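You operate a simulated robot arm through the tools that you are given. There is no shell and no other tool. Be economical: measure what you need, move in short steps, check, and stop when the job is done.

Carry out the task below with a simulated two-armed robot. There is one attempt and no reset: what you move stays moved.

TASK
Open the fridge door.

Only the result counts: the job must be done as asked and must still hold three seconds after the hand-in. Knocking over, shifting, dropping, spilling or breaking anything else fails it.

THE ROBOT
Two 6-joint arms with two-finger parallel grippers on one trunk, on a base that drives. Base frame: it is fixed to the floor where the robot stands at the start and does not move with it; the origin is under the middle of the robot, x ahead of it, y to its left, z up. Readings come in mm, degrees, newtons and seconds.
The left shoulder is at the start at [60, 187, 1036], the right one opposite. With the tool pointing down near the work surface each hand reaches from about 220 to 580 mm from the robot's upright axis, wherever it stands, measured 20 degrees to its own side. Places, roughly: fridge door [1700, 200, 1100]. Payload 1.57 kg a hand.
Tool frame (each hand has its own): the origin (TCP) lies between the finger pads and is the grasp point; the fingertips stand 30 mm ahead of it; z points along the fingers, y is the line along which they close. The gripper opens to 110 mm. The fingers are 24 mm wide and 12 mm thick; the gripper's body (48 by 112 mm) begins 78 mm behind the TCP.
Orientation is that of the tool frame in the base frame, as a unit quaternion [x, y, z, w]. With the fingers straight down and closing along the base's y, the tool's x points along the base's -x, its y along +y and its z along -z.

THE INTERFACE
- The arms move only by the tool play_rows. It takes "left_plan", "right_plan" or both (then of equal length, played together; a hand with none holds still); each is a list of rows, each a list of 6 numbers: the shift along the tool's x, y, z in units of 40 mm (1.0 is 40 mm), then the turn, a rotation vector about the tool's x, y, z in units of 8 degrees (1.0 is 8 degrees). In form: [[x, y, z, rx, ry, rz], ...]. A call has 1 to 10 rows; each row shifts and turns the commanded pose from where the row before left it, along the tool's axes as they then stand. "left_jaw" and "right_jaw" are, for a hand that has rows, the opening, from 0 (shut) to 1 (fully open), set as the call begins (left out, the last holds). A call with a number of a shift or a turn outside -1 to 1 is refused whole. A row lasts 0.2 s, in which the tool goes at most 50 mm and 8.6 degrees; a call with a longer step from one row to the next is refused whole, and so is a gripper value outside its range. A pose out of reach is approached as far as the arm can. The call stops where the force on the tool passes 40 N (or 10 N more than at its start, if that is more) or the arm is blocked; 0.2 s more then pass. Each finger travels about 153 mm/s and halts on what it meets, pressing with about 37 N; the grip force reading is that of the motor and also rises with nothing between the fingers. The clock runs only during rows and for 0.2 s after the last one: add rows that do not move to give the fingers time. It gives the time, the measured TCP pose, the force on the tool (base axes), the opening and the grip force at its end, in the units of the frame above (readings bear some noise).
- Cameras (640 x 400 px; columns grow to the right, rows downward): "scene" is now at [29.2, 5.6, 1602.4]; the picture's right is [0.08, -1.00, 0.00], its down [-0.55, -0.05, -0.83] and it looks along [0.83, 0.07, -0.55] (base axes); focal length 285 px, centre (320, 200). "left" rides on the left gripper at [70, -16, -141] in its tool frame; the picture's right is [0.23, 0.97, 0.00], its down [-0.85, 0.20, -0.48] and it looks along [-0.47, 0.11, 0.88] (tool axes); focal length 222 px, centre (320, 200). "right" rides on the right gripper at [70, 16, -141] in its tool frame; the picture's right is [-0.23, 0.97, 0.00], its down [-0.86, -0.20, -0.48] and it looks along [-0.47, -0.11, 0.88] (tool axes); focal length 222 px, centre (320, 200). There is no depth. A picture from a camera that has moved, and an enlarged one, comes with that camera's place and axes in the base frame and with its lens.
- grab_frame(camera): a new picture of that camera. The clock stands still meanwhile.
- move_column(by): slides the trunk up (or, below 0, down) by that many mm; the arms and the scene camera ride with it, the base frame stays. It gives what a move gives, with no picture.
- drive_base(legs): drives the robot by 1 to 6 legs, each [ahead, left, turn to the left] in mm, mm and degrees, along the robot's own axes; the way and the turn of a leg run together, so that a leg with both is an arc; at most 1500 mm and 180 degrees a leg. The arms and the cameras ride along, it lands a little off, and it stops where it bumps. It gives what a move gives.
- turn_head(pan, tilt): turns the head with the scene camera to pan (to the left, within 86 degrees either way) and tilt (down, from -29 to 69), counted from straight ahead of the robot. It gives what a move gives.
- zoom(camera, box): a new picture of the part [left, top, right, bottom] of that camera's present view, enlarged. The clock stands still meanwhile.
- close_job(): hands the job in; it is judged then, once.

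Work in short steps. Places have to be worked out from the pictures, the camera data and where the tool is seen: move nearer, look again, correct. Check each grasp and each placing, and mend what went wrong. You have 120 turns and 108 pictures in all, those below and enlarged ones among them. Open the grippers and draw the arms clear of the work before you hand the job in, unless the task says otherwise; then end with one line.

The tools are called after "Request:" by a JSON object that holds its "name" and its "arguments". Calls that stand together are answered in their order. play_rows: Moves the arms, as the interface text tells. Its arguments: {"type":"object","properties":{"left_plan":{"type":"array","items":{"type":"array","items":{"type":"number"}}},"left_jaw":{"type":"number"},"right_plan":{"type":"array","items":{"type":"array","items":{"type":"number"}}},"right_jaw":{"type":"number"}},"required":[]} The other tools are called the same way: move_column (by) slides the trunk up or down; drive_base (legs) drives the base; turn_head (pan, tilt) turns the head that bears the scene camera; grab_frame (camera) takes a picture; zoom (camera, box) takes an enlarged picture of a part of a camera's view; close_job () hands the job in.

At the start:

```text
clock: 0.0
left_tcp_pos: [440.5, 160.2, 1259.2]
left_tcp_rot: [0.0, 1.0, -0.001, 0.0]
left_contact_force: [-0.8, 0.3, 1.0]
left_grip_width: 109.9
left_grasp_force: 0.0
right_tcp_pos: [441.7, -156.0, 1262.4]
right_tcp_rot: [0.0, 1.0, 0.0, 0.001]
right_contact_force: [0.7, 0.0, 1.0]
right_grip_width: 109.9
right_grasp_force: 0.1
trunk travel left (down, up): [-665.0, 325.0]
robot x, y, heading: [1.2, -1.9, 0.3]
head pan, tilt: [4.8, 33.4]
```

scene: 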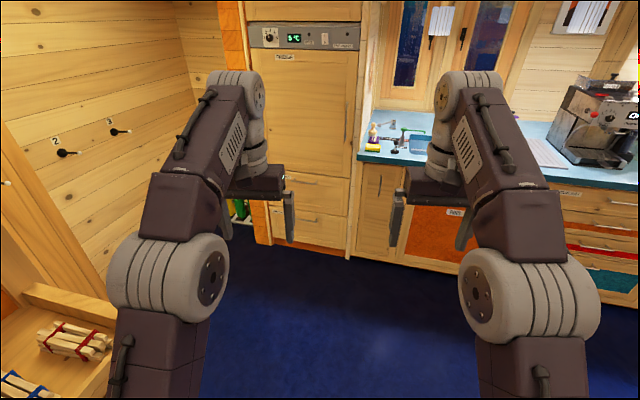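
right: 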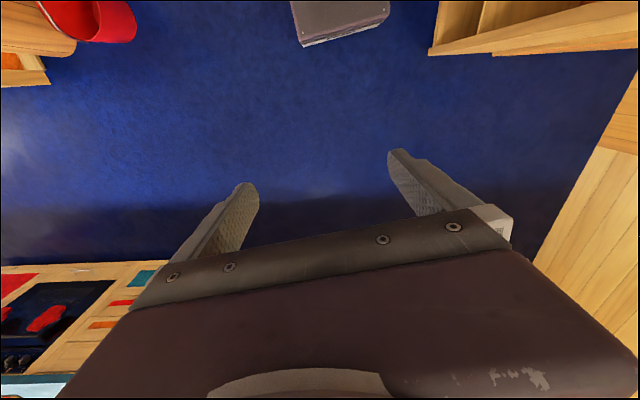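
left: 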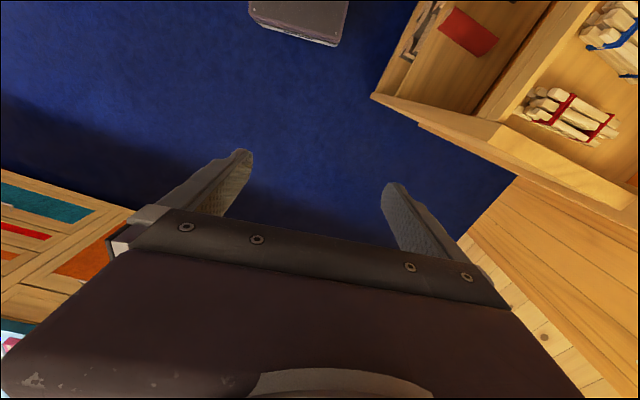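

The fridge front is ahead, with a vertical handle probably on its right side. I zoom in on it to see the details.

Request:
{"name": "zoom", "arguments": {"camera": "scene", "box": [230, 0, 390, 260]}}

Request:
{"name": "turn_head", "arguments": {"pan": 5, "tilt": 15}}

Request:
{"name": "grab_frame", "arguments": {"camera": "scene"}}

```text
1.54 times, centred on (310, 130) of scene
camera zoom: at [29.2, 5.6, 1602.4], right [0.08, -1.0, 0.0], down [-0.55, -0.05, -0.83], along [0.83, 0.07, -0.55], focal length 438 px, centre (335, 308)
```

zoom: 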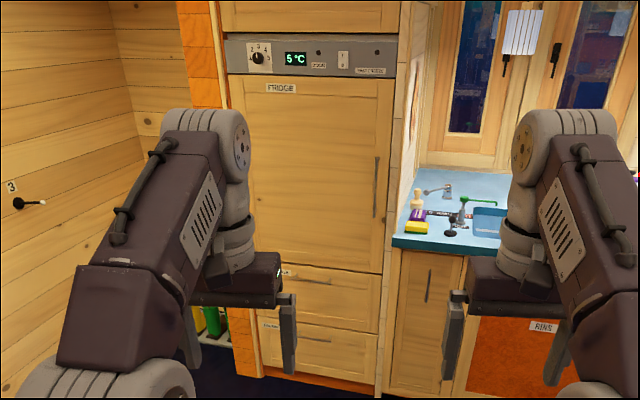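

```text
clock: 0.8
left_tcp_pos: [440.4, 162.7, 1259.3]
left_tcp_rot: [0.0, 1.0, -0.001, 0.0]
left_contact_force: [-0.2, 0.4, 0.2]
left_grip_width: 109.9
left_grasp_force: 0.1
right_tcp_pos: [441.4, -156.3, 1263.7]
right_tcp_rot: [0.0, 1.0, 0.0, 0.001]
right_contact_force: [-0.1, 0.4, -0.3]
right_grip_width: 109.8
right_grasp_force: 0.0
trunk travel left (down, up): [-665.0, 325.0]
robot x, y, heading: [-0.4, 0.3, -0.0]
head pan, tilt: [5.0, 15.0]
```

```text
103 pictures are left
camera scene: at [33.7, 6.2, 1631.9], right [0.09, -1.0, 0.0], down [-0.26, -0.02, -0.97], along [0.96, 0.08, -0.26], focal length 285 px, centre (320, 200)
```

scene: 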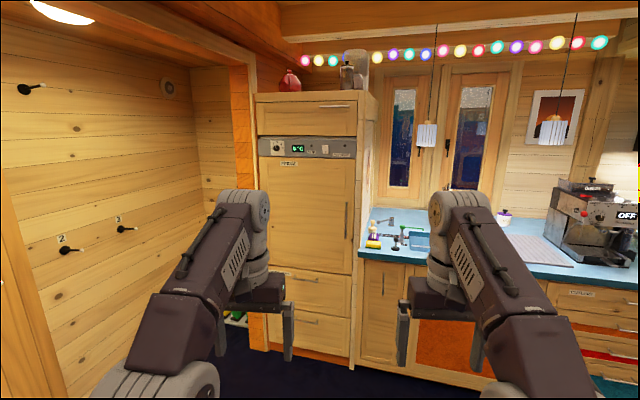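

The handle is vertical on the door's right side, so the hinge is on the left. There are labelled controls on the panel (possibly a lock), so I look closer.

Request:
{"name": "zoom", "arguments": {"camera": "scene", "box": [250, 125, 370, 200]}}

Request:
{"name": "zoom", "arguments": {"camera": "scene", "box": [250, 180, 370, 255]}}

```text
5.33 times, centred on (310, 162) of scene
camera zoom: at [33.7, 6.2, 1631.9], right [0.09, -1.0, 0.0], down [-0.26, -0.02, -0.97], along [0.96, 0.08, -0.26], focal length 1519 px, centre (373, 400)
```

zoom: 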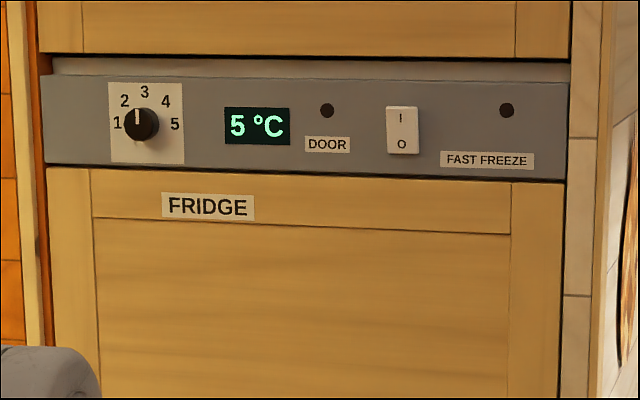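

```text
5.33 times, centred on (310, 218) of scene
camera zoom: at [33.7, 6.2, 1631.9], right [0.09, -1.0, 0.0], down [-0.26, -0.02, -0.97], along [0.96, 0.08, -0.26], focal length 1519 px, centre (373, 107)
```

zoom: 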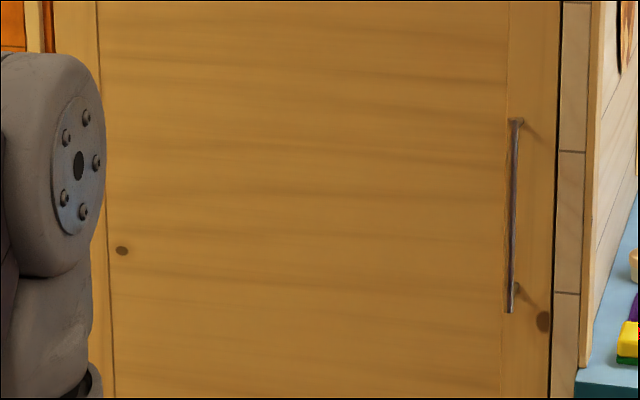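

The "DOOR" spot is just a lamp; the handle is a vertical bar at roughly y≈-16, z≈955–1180, with the hinge near y≈500. I turn the left hand to point forward (about its y) and draw the right hand back a bit.

Request:
{"name": "play_rows", "arguments": {"left_plan": [[0, 0, 0, 0, -1, 0], [0, 0, 0, 0, -1, 0], [0, 0, 0, 0, -1, 0], [0, 0, 0, 0, -1, 0], [0, 0, 0, 0, -1, 0], [0, 0, 0, 0, -1, 0], [0, 0, 0, 0, -1, 0], [0, 0, 0, 0, -1, 0], [0, 0, 0, 0, -1, 0], [0, 0, 0, 0, -1, 0]], "right_plan": [[0.5, 0, 0, 0, 0, 0], [0.5, 0, 0, 0, 0, 0], [0.5, 0, 0, 0, 0, 0], [0.5, 0, 0, 0, 0, 0], [0.5, 0, 0, 0, 0, 0], [0.5, 0, 0, 0, 0, 0], [0, 0, 0, 0, 0, 0], [0, 0, 0, 0, 0, 0], [0, 0, 0, 0, 0, 0], [0, 0, 0, 0, 0, 0]]}}

Request:
{"name": "play_rows", "arguments": {"left_plan": [[0, 0, 0, 0, -1, 0], [0, 0, 0, 0, -0.25, 0], [0, 0, 0, 0, 0, 0]]}}

Request:
{"name": "grab_frame", "arguments": {"camera": "scene"}}

Request:
{"name": "grab_frame", "arguments": {"camera": "left"}}

```text
clock: 3.0
left_tcp_pos: [469.4, 177.1, 1254.2]
left_tcp_rot: [-0.022, 0.826, 0.034, 0.562]
left_contact_force: [0.6, -0.7, -0.2]
left_grip_width: 109.6
left_grasp_force: 0.0
left hand out of reach, approached as far as the arm can: row 7, 8, 9, 10
right_tcp_pos: [321.4, -155.9, 1263.5]
right_tcp_rot: [0.0, 1.0, 0.0, 0.0]
right_contact_force: [0.1, 0.2, -0.4]
right_grip_width: 110.1
right_grasp_force: 0.1
trunk travel left (down, up): [-665.0, 325.0]
robot x, y, heading: [-0.0, 0.7, -0.1]
head pan, tilt: [5.0, 15.0]
```

```text
clock: 3.8
left_tcp_pos: [470.1, 183.5, 1252.4]
left_tcp_rot: [-0.025, 0.791, 0.046, 0.61]
left_contact_force: [-0.6, -0.3, 0.5]
left_grip_width: 110.0
left_grasp_force: 0.1
left hand out of reach, approached as far as the arm can: row 1
right_tcp_pos: [322.3, -156.4, 1263.3]
right_tcp_rot: [0.0, 1.0, 0.0, 0.0]
right_contact_force: [0.3, 0.4, 0.0]
right_grip_width: 110.0
right_grasp_force: 0.1
trunk travel left (down, up): [-665.0, 325.0]
robot x, y, heading: [1.5, -2.6, 0.0]
head pan, tilt: [5.0, 15.0]
```

```text
100 pictures are left
camera scene: at [33.4, 6.2, 1632.0], right [0.09, -1.0, 0.0], down [-0.26, -0.02, -0.97], along [0.96, 0.08, -0.26], focal length 285 px, centre (320, 200)
```

scene: 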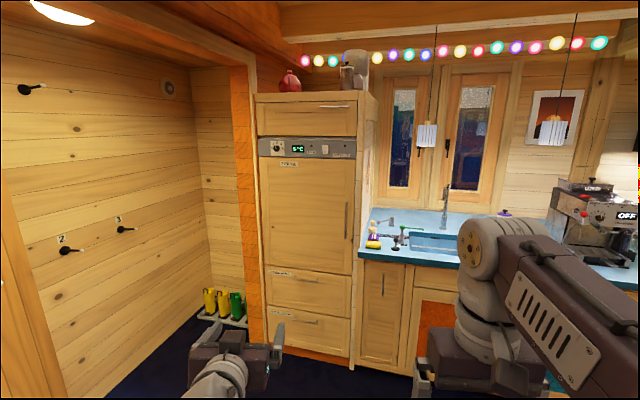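

```text
99 pictures are left
camera left: at [317.0, 153.1, 1219.8], right [-0.15, 0.97, -0.18], down [-0.26, 0.14, 0.96], along [0.95, 0.19, 0.23], focal length 222 px, centre (320, 200)
```

left: 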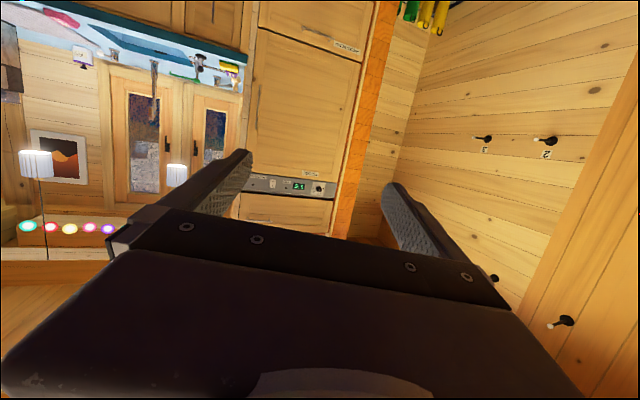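

The hand is nearly horizontal but the target pose is too close to the body. I extend forward along tool z so that the orientation becomes reachable.

Request:
{"name": "play_rows", "arguments": {"left_plan": [[0, 0, 0.7, 0, 0, 0], [0, 0, 0.7, 0, 0, 0], [0, 0, 0.7, 0, 0, 0], [0, 0, 0.7, 0, 0, 0], [0, 0, 0, 0, 0, 0], [0, 0, 0, 0, 0, 0]]}}

```text
clock: 5.2
left_tcp_pos: [576.4, 194.2, 1223.3]
left_tcp_rot: [-0.025, 0.791, 0.045, 0.609]
left_contact_force: [0.3, 0.6, 0.8]
left_grip_width: 110.1
left_grasp_force: 0.1
right_tcp_pos: [320.8, -155.8, 1263.0]
right_tcp_rot: [-0.001, 1.0, 0.0, 0.001]
right_contact_force: [0.4, -0.1, 0.6]
right_grip_width: 109.6
right_grasp_force: 0.1
trunk travel left (down, up): [-665.0, 325.0]
robot x, y, heading: [0.6, -2.0, 0.0]
head pan, tilt: [5.0, 15.0]
```

Position is now comfortable; I apply the residual orientation correction computed from the reading (≈[5.7, -14.8, -1.6]° in tool axes).

Request:
{"name": "play_rows", "arguments": {"left_plan": [[0, 0, 0, 0.36, -0.92, -0.1], [0, 0, 0, 0.36, -0.92, -0.1], [0, 0, 0, 0, 0, 0]]}}

```text
clock: 6.0
left_tcp_pos: [564.1, 136.3, 1216.5]
left_tcp_rot: [-0.017, 0.706, -0.002, 0.708]
left_contact_force: [0.4, 0.3, 0.1]
left_grip_width: 110.0
left_grasp_force: 0.0
left hand out of reach, approached as far as the arm can: row 1, 2
right_tcp_pos: [320.7, -154.7, 1263.9]
right_tcp_rot: [-0.001, 1.0, 0.0, 0.001]
right_contact_force: [-0.6, -0.2, 0.7]
right_grip_width: 110.0
right_grasp_force: 0.1
trunk travel left (down, up): [-665.0, 325.0]
robot x, y, heading: [-0.1, 1.0, -0.2]
head pan, tilt: [5.0, 15.0]
```

The hand is horizontal now. I lower it (tool +x is down) toward shoulder height for more working range.

Request:
{"name": "play_rows", "arguments": {"left_plan": [[0.8, 0, 0, 0.1, 0, 0], [0.8, 0, 0, 0.1, 0, 0], [0.8, 0, 0, 0, 0, 0], [0.8, 0, 0, 0, 0, 0], [0, 0, 0, 0, 0, 0]]}}

Request:
{"name": "grab_frame", "arguments": {"camera": "left"}}

```text
clock: 7.2
left_tcp_pos: [588.3, 96.3, 1136.4]
left_tcp_rot: [0.022, 0.709, 0.003, 0.705]
left_contact_force: [0.8, -0.3, -0.3]
left_grip_width: 110.0
left_grasp_force: 0.1
left hand out of reach, approached as far as the arm can: row 1, 2, 3, 4
right_tcp_pos: [320.5, -155.6, 1264.1]
right_tcp_rot: [0.0, 1.0, -0.001, 0.001]
right_contact_force: [0.9, -0.1, 0.1]
right_grip_width: 109.9
right_grasp_force: 0.0
trunk travel left (down, up): [-665.0, 325.0]
robot x, y, heading: [0.7, -0.9, 0.1]
head pan, tilt: [5.0, 15.0]
```

```text
98 pictures are left
camera left: at [446.0, 85.6, 1066.4], right [0.02, 0.98, -0.19], down [-0.47, 0.18, 0.86], along [0.88, 0.07, 0.46], focal length 222 px, centre (320, 200)
```

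left: 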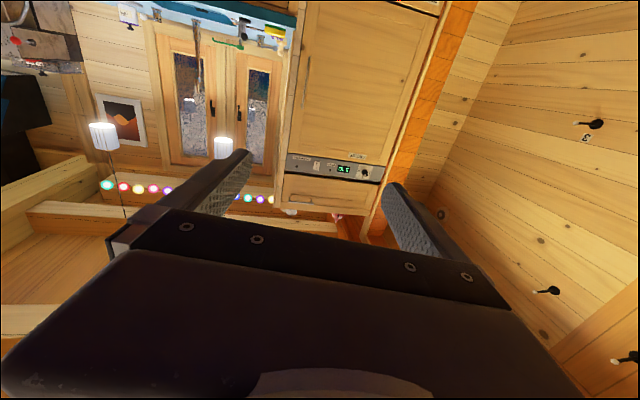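

The arm pose is near its folded limit but fine to use. I drive ahead 800 and 110 right so the hand stands short of the handle, and lower the trunk 60 mm, then triangulate.

Request:
{"name": "move_column", "arguments": {"by": -60}}

Request:
{"name": "drive_base", "arguments": {"legs": [[700, -110, 0]]}}

Request:
{"name": "grab_frame", "arguments": {"camera": "left"}}

Request:
{"name": "grab_frame", "arguments": {"camera": "scene"}}

```text
clock: 8.2
left_tcp_pos: [588.5, 96.4, 1075.6]
left_tcp_rot: [0.021, 0.709, 0.003, 0.705]
left_contact_force: [0.3, -0.2, -0.7]
left_grip_width: 110.2
left_grasp_force: 0.1
right_tcp_pos: [320.1, -156.0, 1203.9]
right_tcp_rot: [0.0, 1.0, -0.001, 0.001]
right_contact_force: [0.1, 0.1, -0.7]
right_grip_width: 110.0
right_grasp_force: 0.1
trunk travel left (down, up): [-605.0, 385.0]
robot x, y, heading: [3.9, 0.9, -0.1]
head pan, tilt: [5.0, 15.0]
```

```text
clock: 12.1
left_tcp_pos: [1288.1, -8.1, 1074.6]
left_tcp_rot: [0.02, 0.709, 0.004, 0.705]
left_contact_force: [-0.5, 1.5, 0.6]
left_grip_width: 110.2
left_grasp_force: 0.1
right_tcp_pos: [1022.0, -260.4, 1203.8]
right_tcp_rot: [-0.003, 1.0, 0.001, 0.001]
right_contact_force: [-0.1, 0.0, -0.4]
right_grip_width: 110.0
right_grasp_force: 0.1
trunk travel left (down, up): [-605.0, 385.0]
robot x, y, heading: [697.8, -110.2, 0.2]
head pan, tilt: [5.0, 15.0]
```

```text
97 pictures are left
camera left: at [1145.9, -19.4, 1006.5], right [0.02, 0.98, -0.19], down [-0.47, 0.18, 0.86], along [0.88, 0.07, 0.46], focal length 222 px, centre (320, 200)
```

left: 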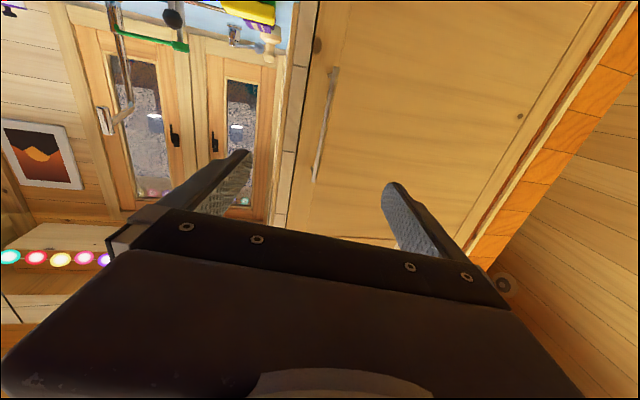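

```text
96 pictures are left
camera scene: at [733.6, -101.0, 1572.0], right [0.09, -1.0, 0.0], down [-0.26, -0.02, -0.97], along [0.96, 0.09, -0.26], focal length 285 px, centre (320, 200)
```

scene: 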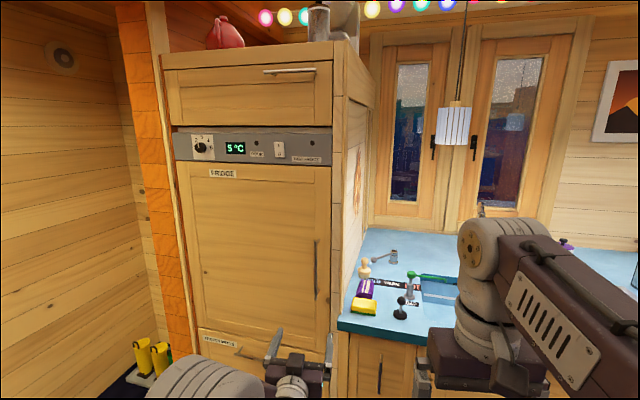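

Triangulated handle: x≈1635, y≈-5, z≈980–1200. The hand is aligned at y=-8, z=1075; I drive ahead 240 and re-look.

Request:
{"name": "drive_base", "arguments": {"legs": [[240, 0, 0]]}}

Request:
{"name": "grab_frame", "arguments": {"camera": "left"}}

Request:
{"name": "turn_head", "arguments": {"pan": 5, "tilt": 35}}

Request:
{"name": "grab_frame", "arguments": {"camera": "scene"}}

```text
clock: 13.9
left_tcp_pos: [1526.8, -7.1, 1075.1]
left_tcp_rot: [0.02, 0.709, 0.004, 0.705]
left_contact_force: [0.2, -0.2, -0.1]
left_grip_width: 110.2
left_grasp_force: 0.0
right_tcp_pos: [1260.6, -260.1, 1203.7]
right_tcp_rot: [-0.003, 1.0, 0.0, 0.002]
right_contact_force: [-0.3, -0.1, -0.3]
right_grip_width: 110.1
right_grasp_force: 0.1
trunk travel left (down, up): [-605.0, 385.0]
robot x, y, heading: [937.9, -108.1, 0.3]
head pan, tilt: [5.0, 15.0]
```

```text
95 pictures are left
camera left: at [1384.8, -18.2, 1006.5], right [0.02, 0.98, -0.19], down [-0.47, 0.18, 0.86], along [0.88, 0.07, 0.46], focal length 222 px, centre (320, 200)
```

left: 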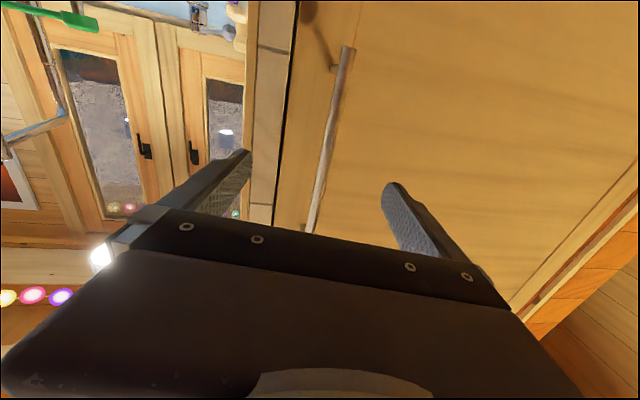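

```text
clock: 14.7
left_tcp_pos: [1527.7, -7.4, 1076.5]
left_tcp_rot: [0.019, 0.709, 0.005, 0.705]
left_contact_force: [0.1, -0.4, -1.4]
left_grip_width: 110.2
left_grasp_force: 0.0
right_tcp_pos: [1259.7, -260.0, 1203.5]
right_tcp_rot: [-0.003, 1.0, 0.0, 0.001]
right_contact_force: [0.0, 0.6, -0.2]
right_grip_width: 109.6
right_grasp_force: 0.0
trunk travel left (down, up): [-605.0, 385.0]
robot x, y, heading: [935.9, -107.2, -0.0]
head pan, tilt: [5.0, 35.0]
```

```text
94 pictures are left
camera scene: at [967.0, -100.2, 1540.1], right [0.09, -1.0, 0.0], down [-0.57, -0.05, -0.82], along [0.82, 0.08, -0.57], focal length 285 px, centre (320, 200)
```

scene: 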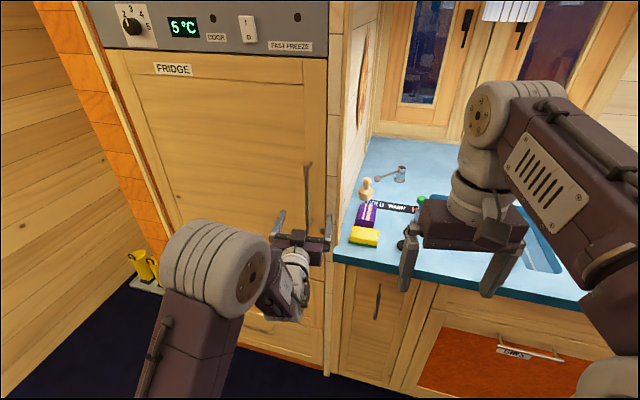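

Handle refined to y≈-6, x≈1635; fingers straddle it. I drive 75 mm more, then finish with force-guarded arm motion.

Request:
{"name": "drive_base", "arguments": {"legs": [[75, 0, 0]]}}

Request:
{"name": "grab_frame", "arguments": {"camera": "left"}}

Request:
{"name": "zoom", "arguments": {"camera": "scene", "box": [230, 150, 390, 250]}}

```text
clock: 15.8
left_tcp_pos: [1596.4, -10.5, 1075.4]
left_tcp_rot: [0.025, 0.71, 0.001, 0.704]
left_contact_force: [0.0, -0.6, -0.6]
left_grip_width: 109.8
left_grasp_force: 0.1
right_tcp_pos: [1332.6, -259.8, 1202.0]
right_tcp_rot: [-0.002, 1.0, -0.001, -0.001]
right_contact_force: [0.3, -0.2, -0.2]
right_grip_width: 109.9
right_grasp_force: 0.1
trunk travel left (down, up): [-605.0, 385.0]
robot x, y, heading: [1007.2, -102.5, 0.6]
head pan, tilt: [5.0, 35.0]
stopped in leg 1: the force on the tool passed its limit (the readings are from after the stop); the commanded pose is now the measured one
```

```text
93 pictures are left
camera left: at [1453.2, -19.1, 1005.5], right [0.03, 0.98, -0.19], down [-0.47, 0.18, 0.87], along [0.88, 0.06, 0.46], focal length 222 px, centre (320, 200)
```

left: 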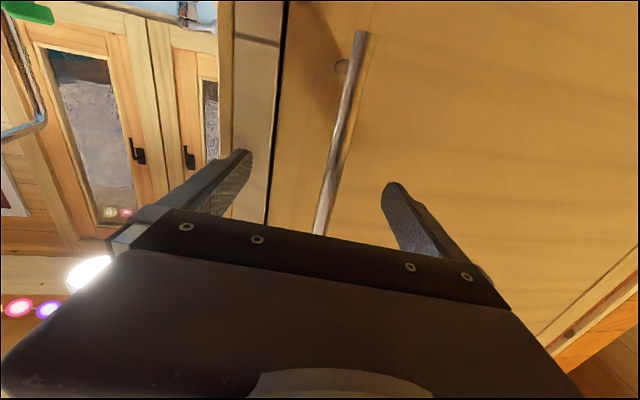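

```text
4.00 times, centred on (310, 200) of scene
camera zoom: at [1038.8, -99.3, 1539.9], right [0.09, -1.0, 0.0], down [-0.57, -0.05, -0.82], along [0.81, 0.08, -0.57], focal length 1139 px, centre (360, 200)
```

zoom: 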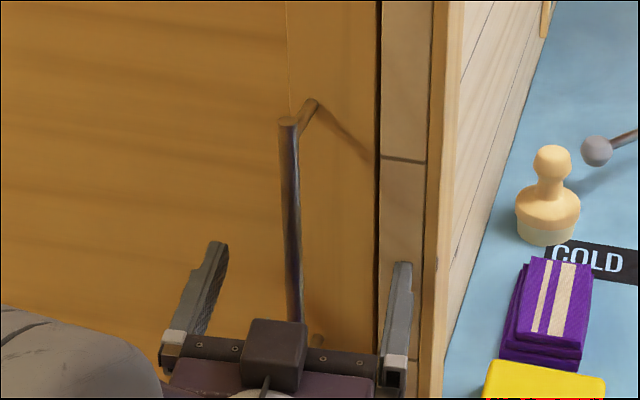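

The drive stopped on contact—likely the wide-open right fingertip on the frame beside the door (door face ≈1650). I back off 12 mm with a half-closed jaw around the bar, shifting 5 mm left, and look.

Request:
{"name": "play_rows", "arguments": {"left_plan": [[0, 0, -0.3, 0, 0, 0], [0, 0.12, 0, 0, 0, 0], [0, 0, 0, 0, 0, 0]], "left_jaw": 0.5}}

Request:
{"name": "grab_frame", "arguments": {"camera": "left"}}

Request:
{"name": "zoom", "arguments": {"camera": "scene", "box": [230, 150, 390, 250]}}

```text
clock: 16.6
left_tcp_pos: [1582.9, -5.7, 1076.4]
left_tcp_rot: [0.025, 0.71, 0.007, 0.704]
left_contact_force: [-0.9, 0.1, 0.0]
left_grip_width: 55.0
left_grasp_force: 0.0
right_tcp_pos: [1332.6, -260.3, 1203.9]
right_tcp_rot: [-0.003, 1.0, 0.0, 0.0]
right_contact_force: [1.0, 0.2, -0.2]
right_grip_width: 110.1
right_grasp_force: 0.0
trunk travel left (down, up): [-605.0, 385.0]
robot x, y, heading: [1008.2, -107.2, 0.6]
head pan, tilt: [5.0, 35.0]
```

```text
91 pictures are left
camera left: at [1440.1, -16.0, 1007.3], right [0.02, 0.98, -0.18], down [-0.47, 0.17, 0.87], along [0.88, 0.07, 0.46], focal length 222 px, centre (320, 200)
```

left: 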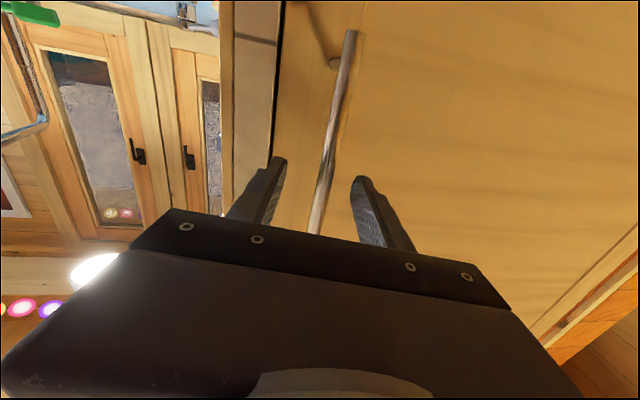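

```text
4.00 times, centred on (310, 200) of scene
camera zoom: at [1037.0, -100.1, 1540.0], right [0.09, -1.0, 0.0], down [-0.57, -0.05, -0.82], along [0.82, 0.08, -0.57], focal length 1139 px, centre (360, 200)
```

zoom: 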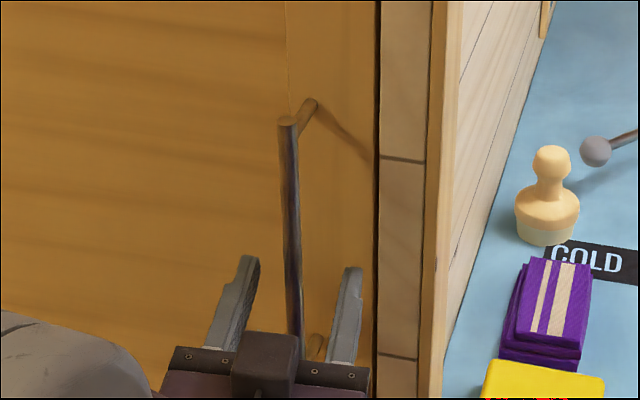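

The bar sits between the fingers. I advance up to 28 mm under force guard.

Request:
{"name": "play_rows", "arguments": {"left_plan": [[0, 0, 0.2, 0, 0, 0], [0, 0, 0.2, 0, 0, 0], [0, 0, 0.2, 0, 0, 0], [0, 0, 0.1, 0, 0, 0], [0, 0, 0, 0, 0, 0]]}}

Request:
{"name": "play_rows", "arguments": {"left_plan": [[0, 0, 0, 0, 0, 0], [0, 0, 0, 0, 0, 0], [0, 0, 0, 0, 0, 0], [0, 0, 0, 0, 0, 0]], "left_jaw": 0}}

Request:
{"name": "grab_frame", "arguments": {"camera": "left"}}

```text
clock: 17.8
left_tcp_pos: [1603.4, -10.8, 1075.7]
left_tcp_rot: [0.022, 0.711, 0.004, 0.703]
left_contact_force: [-34.7, 2.4, -14.9]
left_grip_width: 53.7
left_grasp_force: 0.1
left hand out of reach, approached as far as the arm can: row 2
right_tcp_pos: [1326.1, -258.4, 1204.3]
right_tcp_rot: [-0.003, 1.0, 0.0, 0.002]
right_contact_force: [-0.2, -0.1, -0.6]
right_grip_width: 110.1
right_grasp_force: 0.0
trunk travel left (down, up): [-605.0, 385.0]
robot x, y, heading: [1006.1, -108.1, 0.4]
head pan, tilt: [5.0, 35.0]
```

```text
clock: 18.8
left_tcp_pos: [1606.3, -4.8, 1079.4]
left_tcp_rot: [0.017, 0.707, 0.005, 0.707]
left_contact_force: [-13.7, 25.2, 5.2]
left_grip_width: 12.3
left_grasp_force: 29.3
right_tcp_pos: [1328.3, -253.8, 1205.4]
right_tcp_rot: [-0.002, 1.0, -0.002, 0.0]
right_contact_force: [-0.1, -0.7, 0.9]
right_grip_width: 109.8
right_grasp_force: 0.1
trunk travel left (down, up): [-605.0, 385.0]
robot x, y, heading: [1010.6, -104.2, 0.5]
head pan, tilt: [5.0, 35.0]
```

```text
89 pictures are left
camera left: at [1465.1, -16.1, 1008.9], right [0.02, 0.98, -0.2], down [-0.48, 0.18, 0.86], along [0.88, 0.08, 0.47], focal length 222 px, centre (320, 200)
```

left: 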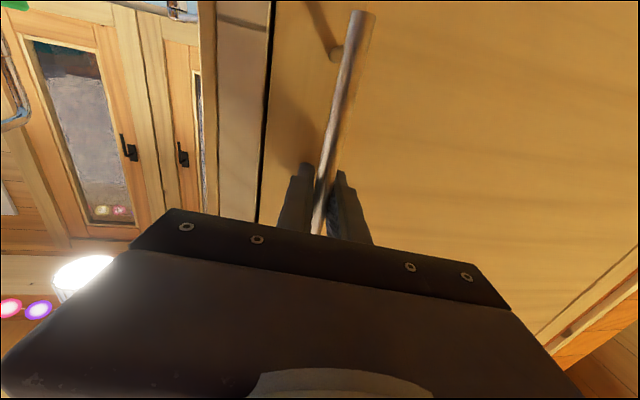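

Bar is gripped (12.3 mm). I pull gently by driving back 50 mm.

Request:
{"name": "drive_base", "arguments": {"legs": [[-50, 2, 0]]}}

Request:
{"name": "grab_frame", "arguments": {"camera": "scene"}}

```text
clock: 19.6
left_tcp_pos: [1598.6, -2.5, 1077.9]
left_tcp_rot: [0.011, 0.706, 0.007, 0.708]
left_contact_force: [10.9, 10.4, -14.0]
left_grip_width: 12.4
left_grasp_force: 29.8
right_tcp_pos: [1319.3, -256.4, 1201.7]
right_tcp_rot: [-0.004, 1.0, -0.001, -0.002]
right_contact_force: [-1.2, -0.3, 0.1]
right_grip_width: 110.0
right_grasp_force: 0.1
trunk travel left (down, up): [-605.0, 385.0]
robot x, y, heading: [996.1, -105.0, 0.4]
head pan, tilt: [5.0, 35.0]
stopped in leg 1: the force on the tool passed its limit (the readings are from after the stop); the commanded pose is now the measured one
```

```text
88 pictures are left
camera scene: at [1025.2, -96.1, 1539.7], right [0.09, -1.0, 0.0], down [-0.57, -0.06, -0.82], along [0.81, 0.08, -0.58], focal length 285 px, centre (320, 200)
```

scene: 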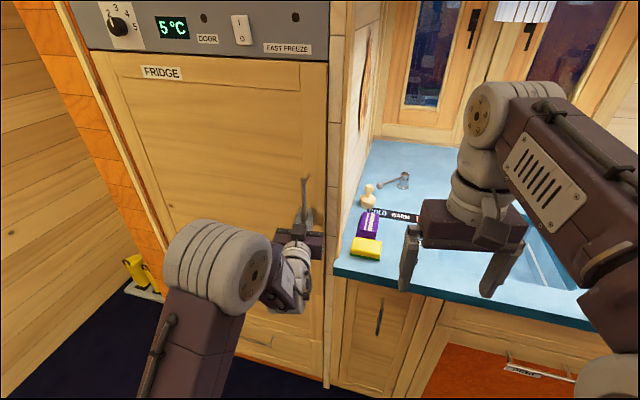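

The seal resists at the 40 N limit. I ratchet the tension up by small arm pulls (limit becomes start force + 10 N).

Request:
{"name": "play_rows", "arguments": {"left_plan": [[0, 0, -0.08, 0, 0, 0], [0, 0, -0.05, 0, 0, 0], [0, 0, 0, 0, 0, 0]]}}

```text
clock: 20.4
left_tcp_pos: [1597.0, -1.0, 1078.1]
left_tcp_rot: [0.013, 0.705, 0.005, 0.709]
left_contact_force: [13.9, 16.2, -18.7]
left_grip_width: 12.1
left_grasp_force: 29.3
right_tcp_pos: [1323.7, -253.2, 1200.9]
right_tcp_rot: [-0.004, 1.0, -0.003, -0.004]
right_contact_force: [-0.6, -0.1, 0.1]
right_grip_width: 110.0
right_grasp_force: 0.0
trunk travel left (down, up): [-605.0, 385.0]
robot x, y, heading: [995.4, -103.6, 0.4]
head pan, tilt: [5.0, 35.0]
```

Lateral (y +16) and vertical (z -19) forces waste the budget; I relieve them by moving +y and down slightly while pulling back.

Request:
{"name": "play_rows", "arguments": {"left_plan": [[0.06, 0.06, -0.05, 0, 0, 0], [0.06, 0.06, -0.05, 0, 0, 0], [0, 0, 0, 0, 0, 0]]}}

```text
clock: 21.2
left_tcp_pos: [1590.0, -0.7, 1079.0]
left_tcp_rot: [0.014, 0.701, 0.006, 0.713]
left_contact_force: [11.2, 11.5, -0.5]
left_grip_width: 12.3
left_grasp_force: 29.7
right_tcp_pos: [1320.3, -256.1, 1202.8]
right_tcp_rot: [-0.003, 1.0, -0.002, -0.002]
right_contact_force: [0.5, 0.7, 0.1]
right_grip_width: 110.0
right_grasp_force: 0.1
trunk travel left (down, up): [-605.0, 385.0]
robot x, y, heading: [995.0, -103.7, 0.2]
head pan, tilt: [5.0, 35.0]
```

TCP moved 7 mm back without the force rising; I check whether it is the door moving or the fingers slipping.

Request:
{"name": "zoom", "arguments": {"camera": "scene", "box": [230, 150, 390, 250]}}

Request:
{"name": "grab_frame", "arguments": {"camera": "left"}}

```text
4.00 times, centred on (310, 200) of scene
camera zoom: at [1026.1, -95.3, 1540.1], right [0.09, -1.0, 0.0], down [-0.57, -0.06, -0.82], along [0.81, 0.08, -0.58], focal length 1139 px, centre (360, 200)
```

zoom: 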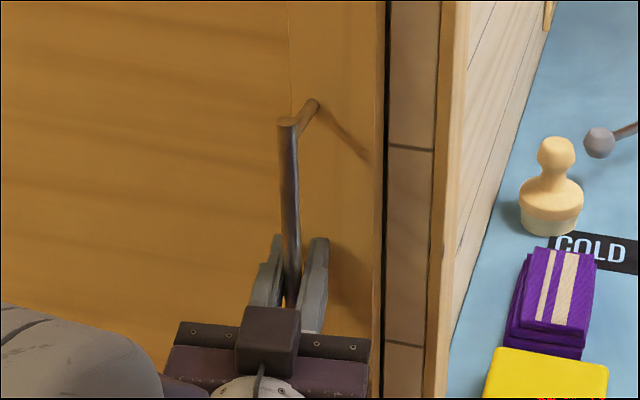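

```text
86 pictures are left
camera left: at [1450.0, -12.7, 1006.8], right [0.01, 0.98, -0.2], down [-0.49, 0.18, 0.85], along [0.87, 0.09, 0.48], focal length 222 px, centre (320, 200)
```

left: 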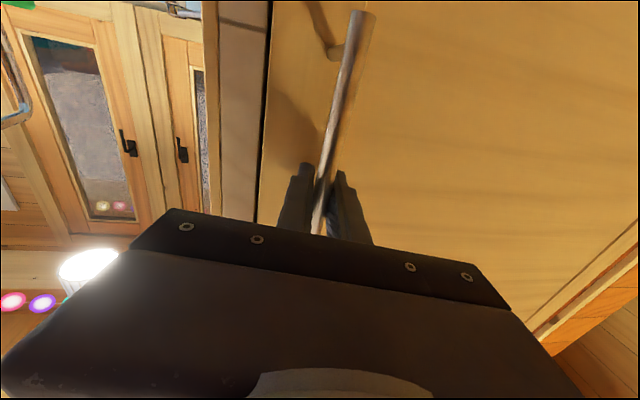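

The bar is unchanged in the hand and the gap at the door edge has grown: the door is moving. I keep pulling with the arm/base.

Request:
{"name": "drive_base", "arguments": {"legs": [[-60, 8, 0]]}}

```text
clock: 22.2
left_tcp_pos: [1545.3, 15.1, 1079.8]
left_tcp_rot: [0.005, 0.701, 0.013, 0.713]
left_contact_force: [-0.3, 7.3, -22.6]
left_grip_width: 12.1
left_grasp_force: 29.8
right_tcp_pos: [1275.8, -248.4, 1202.3]
right_tcp_rot: [-0.004, 1.0, -0.002, 0.0]
right_contact_force: [-0.3, 0.3, -0.4]
right_grip_width: 110.0
right_grasp_force: 0.1
trunk travel left (down, up): [-605.0, 385.0]
robot x, y, heading: [952.3, -96.9, 0.7]
head pan, tilt: [5.0, 35.0]
stopped in leg 1: the force on the tool passed its limit (the readings are from after the stop); the commanded pose is now the measured one
```

The door has opened ~60 mm; a vertical force of -23 N built up. I relieve it by shifting down slightly and look.

Request:
{"name": "play_rows", "arguments": {"left_plan": [[0.08, 0.05, 0, 0, 0, 0], [0.08, 0, 0, 0, 0, 0], [0, 0, 0, 0, 0, 0]]}}

Request:
{"name": "grab_frame", "arguments": {"camera": "scene"}}

Request:
{"name": "grab_frame", "arguments": {"camera": "left"}}

```text
clock: 23.0
left_tcp_pos: [1550.0, 13.4, 1081.1]
left_tcp_rot: [0.008, 0.696, 0.015, 0.718]
left_contact_force: [2.2, 4.8, -0.3]
left_grip_width: 12.5
left_grasp_force: 29.6
right_tcp_pos: [1277.7, -250.4, 1201.7]
right_tcp_rot: [-0.004, 1.0, 0.0, -0.001]
right_contact_force: [0.6, -0.3, -0.5]
right_grip_width: 109.6
right_grasp_force: 0.0
trunk travel left (down, up): [-605.0, 385.0]
robot x, y, heading: [954.7, -100.1, 0.3]
head pan, tilt: [5.0, 35.0]
```

```text
85 pictures are left
camera scene: at [982.8, -91.8, 1540.1], right [0.1, -1.0, 0.0], down [-0.57, -0.06, -0.82], along [0.81, 0.08, -0.57], focal length 285 px, centre (320, 200)
```

scene: 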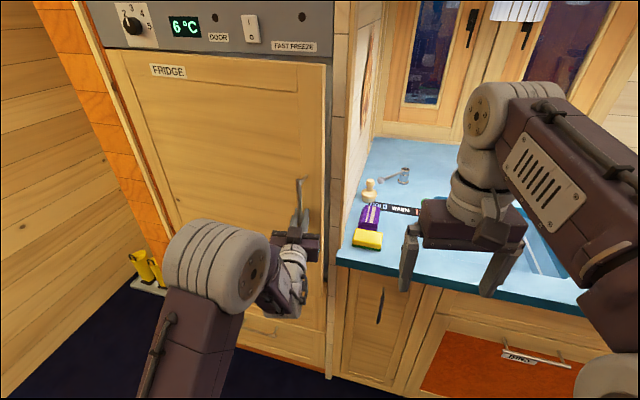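

```text
84 pictures are left
camera left: at [1410.8, -1.5, 1005.5], right [0.0, 0.98, -0.2], down [-0.51, 0.17, 0.85], along [0.86, 0.1, 0.5], focal length 222 px, centre (320, 200)
```

left: 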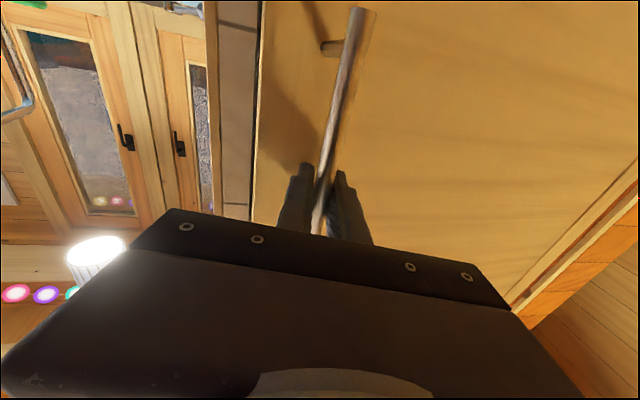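

The door is ajar (display went to 6 °C) and the grip is intact. I continue pulling back along the arc.

Request:
{"name": "drive_base", "arguments": {"legs": [[-80, 14, 0]]}}

Request:
{"name": "drive_base", "arguments": {"legs": [[-60, 16, 0]]}}

Request:
{"name": "grab_frame", "arguments": {"camera": "scene"}}

```text
clock: 23.9
left_tcp_pos: [1504.3, 32.9, 1082.0]
left_tcp_rot: [-0.003, 0.694, 0.02, 0.72]
left_contact_force: [0.1, 6.3, -24.1]
left_grip_width: 12.4
left_grasp_force: 29.1
right_tcp_pos: [1230.7, -241.0, 1201.6]
right_tcp_rot: [-0.005, 1.0, -0.003, -0.002]
right_contact_force: [-1.1, 0.7, 0.6]
right_grip_width: 110.1
right_grasp_force: 0.0
trunk travel left (down, up): [-605.0, 385.0]
robot x, y, heading: [908.0, -92.8, 0.5]
head pan, tilt: [5.0, 35.0]
stopped in leg 1: the force on the tool passed its limit (the readings are from after the stop); the commanded pose is now the measured one
```

```text
clock: 24.9
left_tcp_pos: [1464.0, 55.1, 1086.9]
left_tcp_rot: [-0.014, 0.689, 0.026, 0.724]
left_contact_force: [2.8, 9.3, -21.8]
left_grip_width: 12.1
left_grasp_force: 28.9
right_tcp_pos: [1189.3, -226.6, 1201.0]
right_tcp_rot: [-0.007, 1.0, -0.004, -0.002]
right_contact_force: [-0.4, 0.7, 0.3]
right_grip_width: 110.0
right_grasp_force: 0.0
trunk travel left (down, up): [-605.0, 385.0]
robot x, y, heading: [866.2, -76.8, 0.8]
head pan, tilt: [5.0, 35.0]
stopped in leg 1: the force on the tool passed its limit (the readings are from after the stop); the commanded pose is now the measured one
```

```text
83 pictures are left
camera scene: at [893.4, -68.3, 1539.7], right [0.1, -0.99, 0.0], down [-0.57, -0.06, -0.82], along [0.81, 0.08, -0.57], focal length 285 px, centre (320, 200)
```

scene: 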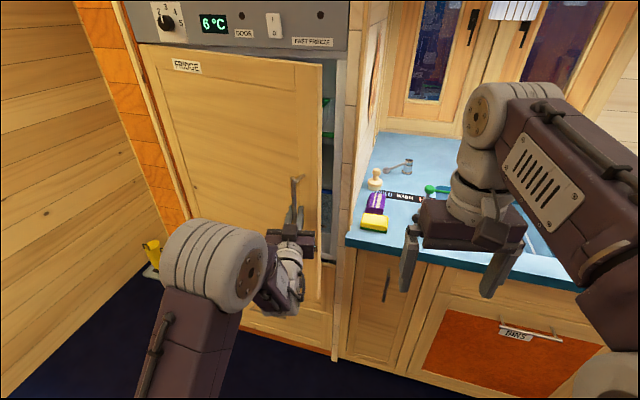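

The door is ~17° open. I check the grip before continuing.

Request:
{"name": "grab_frame", "arguments": {"camera": "left"}}

Request:
{"name": "zoom", "arguments": {"camera": "scene", "box": [130, 40, 370, 340]}}

```text
82 pictures are left
camera left: at [1326.1, 31.5, 1009.1], right [-0.05, 0.98, -0.21], down [-0.53, 0.16, 0.83], along [0.85, 0.15, 0.51], focal length 222 px, centre (320, 200)
```

left: 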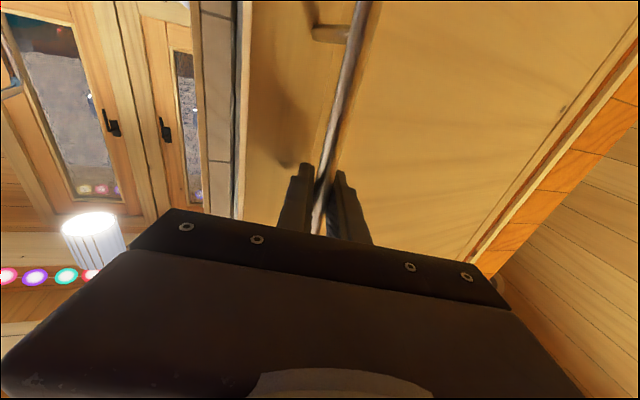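

```text
1.33 times, centred on (250, 190) of scene
camera zoom: at [893.4, -68.3, 1539.7], right [0.1, -0.99, 0.0], down [-0.57, -0.06, -0.82], along [0.81, 0.08, -0.57], focal length 380 px, centre (413, 213)
```

zoom: 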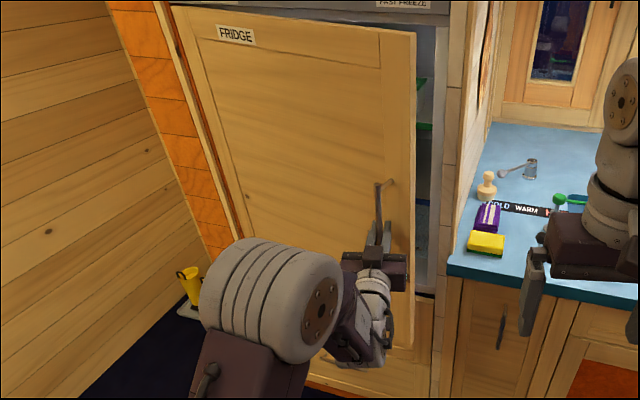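

Grip still good. I relieve the vertical load again and keep pulling along the tangent with more left component.

Request:
{"name": "play_rows", "arguments": {"left_plan": [[0.1, 0.08, 0, 0, 0.3, 0], [0.1, 0.08, 0, 0, 0.3, 0], [0, 0, 0, 0, 0, 0]]}}

Request:
{"name": "drive_base", "arguments": {"legs": [[-60, 26, 0]]}}

Request:
{"name": "drive_base", "arguments": {"legs": [[-60, 32, 0]]}}

Request:
{"name": "grab_frame", "arguments": {"camera": "scene"}}

```text
clock: 25.7
left_tcp_pos: [1462.8, 54.2, 1086.7]
left_tcp_rot: [-0.012, 0.712, 0.026, 0.701]
left_contact_force: [-1.4, -1.4, 7.8]
left_grip_width: 12.1
left_grasp_force: 29.5
right_tcp_pos: [1189.9, -232.5, 1202.1]
right_tcp_rot: [-0.006, 1.0, 0.0, -0.002]
right_contact_force: [-0.2, -0.6, -0.3]
right_grip_width: 109.9
right_grasp_force: 0.1
trunk travel left (down, up): [-605.0, 385.0]
robot x, y, heading: [863.8, -79.2, 0.8]
head pan, tilt: [5.0, 35.0]
```

```text
clock: 26.9
left_tcp_pos: [1402.3, 94.9, 1085.2]
left_tcp_rot: [-0.024, 0.712, 0.031, 0.702]
left_contact_force: [7.8, 10.4, 0.7]
left_grip_width: 12.0
left_grasp_force: 28.6
right_tcp_pos: [1128.5, -201.3, 1201.0]
right_tcp_rot: [-0.009, 1.0, -0.003, -0.003]
right_contact_force: [-0.7, -0.5, -0.2]
right_grip_width: 110.1
right_grasp_force: 0.0
trunk travel left (down, up): [-605.0, 385.0]
robot x, y, heading: [806.6, -51.6, 1.3]
head pan, tilt: [5.0, 35.0]
stopped in leg 1: the force on the tool passed its limit (the readings are from after the stop); the commanded pose is now the measured one
```

```text
clock: 27.8
left_tcp_pos: [1375.2, 113.8, 1084.9]
left_tcp_rot: [-0.029, 0.712, 0.032, 0.701]
left_contact_force: [3.9, 6.7, -19.1]
left_grip_width: 12.0
left_grasp_force: 29.1
right_tcp_pos: [1102.6, -184.7, 1200.2]
right_tcp_rot: [-0.009, 1.0, -0.003, -0.004]
right_contact_force: [-0.6, 0.5, -0.8]
right_grip_width: 110.1
right_grasp_force: 0.1
trunk travel left (down, up): [-605.0, 385.0]
robot x, y, heading: [775.9, -37.9, 1.1]
head pan, tilt: [5.0, 35.0]
stopped in leg 1: the force on the tool passed its limit (the readings are from after the stop); the commanded pose is now the measured one
```

```text
80 pictures are left
camera scene: at [805.1, -26.3, 1539.7], right [0.11, -0.99, 0.0], down [-0.57, -0.06, -0.82], along [0.81, 0.09, -0.57], focal length 285 px, centre (320, 200)
```

scene: 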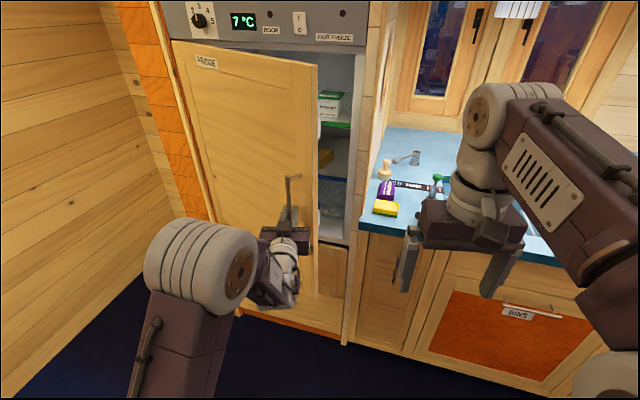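

Door ~33° open and moving well. I relieve force and yaw the wrist 16° clockwise (about the bar) so the hand follows the door.

Request:
{"name": "play_rows", "arguments": {"left_plan": [[0.1, 0.05, 0, 0.5, 0.1, 0], [0.05, 0, 0, 0.5, 0, 0], [0, 0, 0, 0.5, 0, 0], [0, 0, 0, 0.5, 0, 0], [0, 0, 0, 0, 0, 0]]}}

```text
clock: 29.0
left_tcp_pos: [1381.2, 108.1, 1087.3]
left_tcp_rot: [-0.016, 0.713, 0.022, 0.701]
left_contact_force: [15.5, 16.7, -20.0]
left_grip_width: 12.3
left_grasp_force: 28.7
left hand out of reach, approached as far as the arm can: row 1, 2, 3, 4
right_tcp_pos: [1107.6, -184.0, 1199.0]
right_tcp_rot: [-0.009, 1.0, -0.005, -0.005]
right_contact_force: [-0.3, 0.2, -0.5]
right_grip_width: 110.1
right_grasp_force: 0.1
trunk travel left (down, up): [-605.0, 385.0]
robot x, y, heading: [775.7, -36.1, 1.1]
head pan, tilt: [5.0, 35.0]
```

Wrist yaw is at its reach limit. I pull a little further by base, then will switch to pushing from the inside.

Request:
{"name": "drive_base", "arguments": {"legs": [[-40, 25, 0]]}}

Request:
{"name": "drive_base", "arguments": {"legs": [[-40, 32, 0]]}}

Request:
{"name": "grab_frame", "arguments": {"camera": "left"}}

```text
clock: 29.9
left_tcp_pos: [1341.8, 129.5, 1090.6]
left_tcp_rot: [-0.018, 0.71, 0.023, 0.704]
left_contact_force: [22.9, 22.4, 2.4]
left_grip_width: 11.6
left_grasp_force: 28.9
right_tcp_pos: [1067.7, -161.5, 1200.4]
right_tcp_rot: [-0.008, 1.0, -0.004, -0.007]
right_contact_force: [0.2, -0.5, 0.0]
right_grip_width: 110.0
right_grasp_force: 0.0
trunk travel left (down, up): [-605.0, 385.0]
robot x, y, heading: [734.0, -13.6, 1.1]
head pan, tilt: [5.0, 35.0]
```

```text
clock: 30.8
left_tcp_pos: [1300.0, 159.6, 1091.5]
left_tcp_rot: [-0.016, 0.71, 0.024, 0.703]
left_contact_force: [22.5, 18.2, -0.1]
left_grip_width: 12.0
left_grasp_force: 29.4
right_tcp_pos: [1025.9, -132.3, 1200.3]
right_tcp_rot: [-0.008, 1.0, -0.003, -0.007]
right_contact_force: [-0.2, 0.0, 0.2]
right_grip_width: 110.2
right_grasp_force: 0.0
trunk travel left (down, up): [-605.0, 385.0]
robot x, y, heading: [695.3, 14.4, 0.9]
head pan, tilt: [5.0, 35.0]
```

```text
79 pictures are left
camera left: at [1160.4, 136.2, 1022.0], right [-0.06, 0.97, -0.22], down [-0.48, 0.16, 0.86], along [0.87, 0.15, 0.46], focal length 222 px, centre (320, 200)
```

left: 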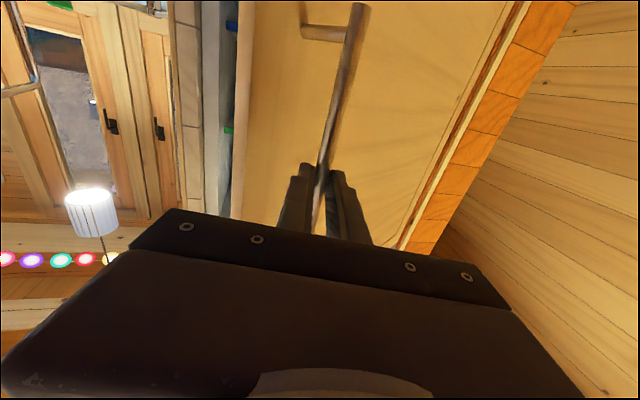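

Pulling is smooth (no stop this time). I continue along the arc with more left motion.

Request:
{"name": "drive_base", "arguments": {"legs": [[-38, 36, 0]]}}

Request:
{"name": "drive_base", "arguments": {"legs": [[-34, 38, 0]]}}

Request:
{"name": "grab_frame", "arguments": {"camera": "scene"}}

Request:
{"name": "grab_frame", "arguments": {"camera": "left"}}

```text
clock: 31.8
left_tcp_pos: [1256.9, 186.0, 1093.5]
left_tcp_rot: [-0.011, 0.708, 0.022, 0.705]
left_contact_force: [-0.6, -0.3, 0.4]
left_grip_width: 0.1
left_grasp_force: 21.1
right_tcp_pos: [980.6, -101.0, 1200.9]
right_tcp_rot: [-0.008, 1.0, -0.002, -0.004]
right_contact_force: [-0.1, -0.6, 0.6]
right_grip_width: 110.2
right_grasp_force: 0.0
trunk travel left (down, up): [-605.0, 385.0]
robot x, y, heading: [655.0, 48.8, 1.0]
head pan, tilt: [5.0, 35.0]
```

```text
clock: 32.7
left_tcp_pos: [1225.3, 223.4, 1093.4]
left_tcp_rot: [-0.012, 0.709, 0.021, 0.705]
left_contact_force: [1.1, -0.5, 0.1]
left_grip_width: 0.2
left_grasp_force: 21.6
right_tcp_pos: [948.1, -64.6, 1200.1]
right_tcp_rot: [-0.008, 1.0, -0.002, -0.005]
right_contact_force: [0.8, 0.1, -0.2]
right_grip_width: 110.1
right_grasp_force: 0.1
trunk travel left (down, up): [-605.0, 385.0]
robot x, y, heading: [618.7, 90.5, 0.8]
head pan, tilt: [5.0, 35.0]
```

```text
78 pictures are left
camera scene: at [652.5, 93.8, 1539.9], right [0.1, -0.99, 0.0], down [-0.57, -0.06, -0.82], along [0.81, 0.09, -0.57], focal length 285 px, centre (320, 200)
```

scene: 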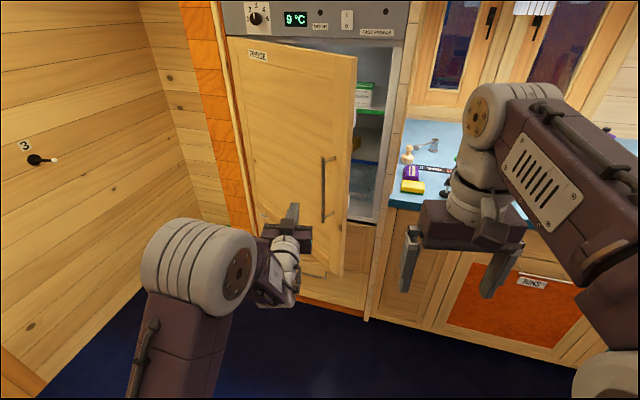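

```text
77 pictures are left
camera left: at [1083.4, 202.4, 1023.6], right [-0.05, 0.98, -0.21], down [-0.48, 0.16, 0.86], along [0.88, 0.14, 0.46], focal length 222 px, centre (320, 200)
```

left: 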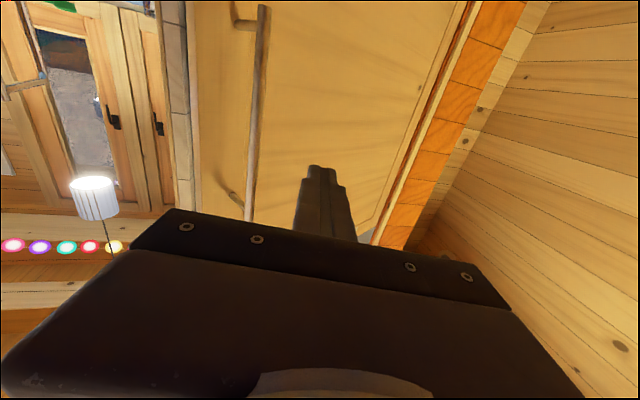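

The fingers slipped off the bar, but the door stays at ≈42°, with its free edge near (1265, 74). I switch to pushing from inside: back off, go right clear of the edge.

Request:
{"name": "drive_base", "arguments": {"legs": [[-130, 0, 0], [0, -270, 0]]}}

Request:
{"name": "grab_frame", "arguments": {"camera": "scene"}}

Request:
{"name": "grab_frame", "arguments": {"camera": "left"}}

```text
clock: 35.5
left_tcp_pos: [1097.2, -48.3, 1094.7]
left_tcp_rot: [-0.011, 0.708, 0.021, 0.705]
left_contact_force: [-0.4, 0.4, 0.5]
left_grip_width: 0.0
left_grasp_force: 21.4
right_tcp_pos: [819.3, -336.7, 1200.9]
right_tcp_rot: [-0.007, 1.0, -0.004, -0.004]
right_contact_force: [-0.6, 0.5, 1.1]
right_grip_width: 110.0
right_grasp_force: 0.1
trunk travel left (down, up): [-605.0, 385.0]
robot x, y, heading: [495.9, -189.2, 1.2]
head pan, tilt: [5.0, 35.0]
```

```text
76 pictures are left
camera scene: at [523.7, -179.0, 1540.0], right [0.1, -0.99, 0.0], down [-0.57, -0.06, -0.82], along [0.81, 0.09, -0.57], focal length 285 px, centre (320, 200)
```

scene: 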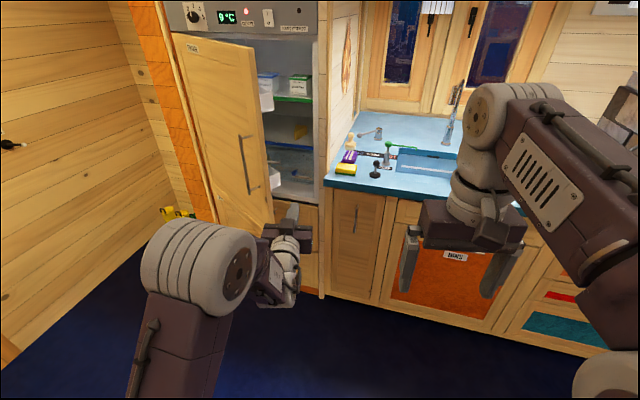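

```text
75 pictures are left
camera left: at [955.3, -70.9, 1024.2], right [-0.05, 0.98, -0.21], down [-0.48, 0.16, 0.86], along [0.87, 0.14, 0.46], focal length 222 px, centre (320, 200)
```

left: 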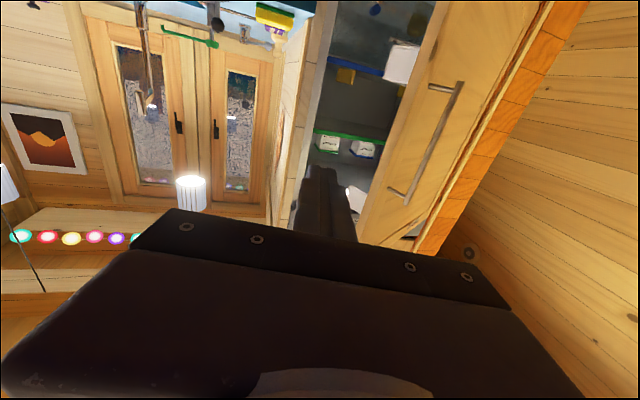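

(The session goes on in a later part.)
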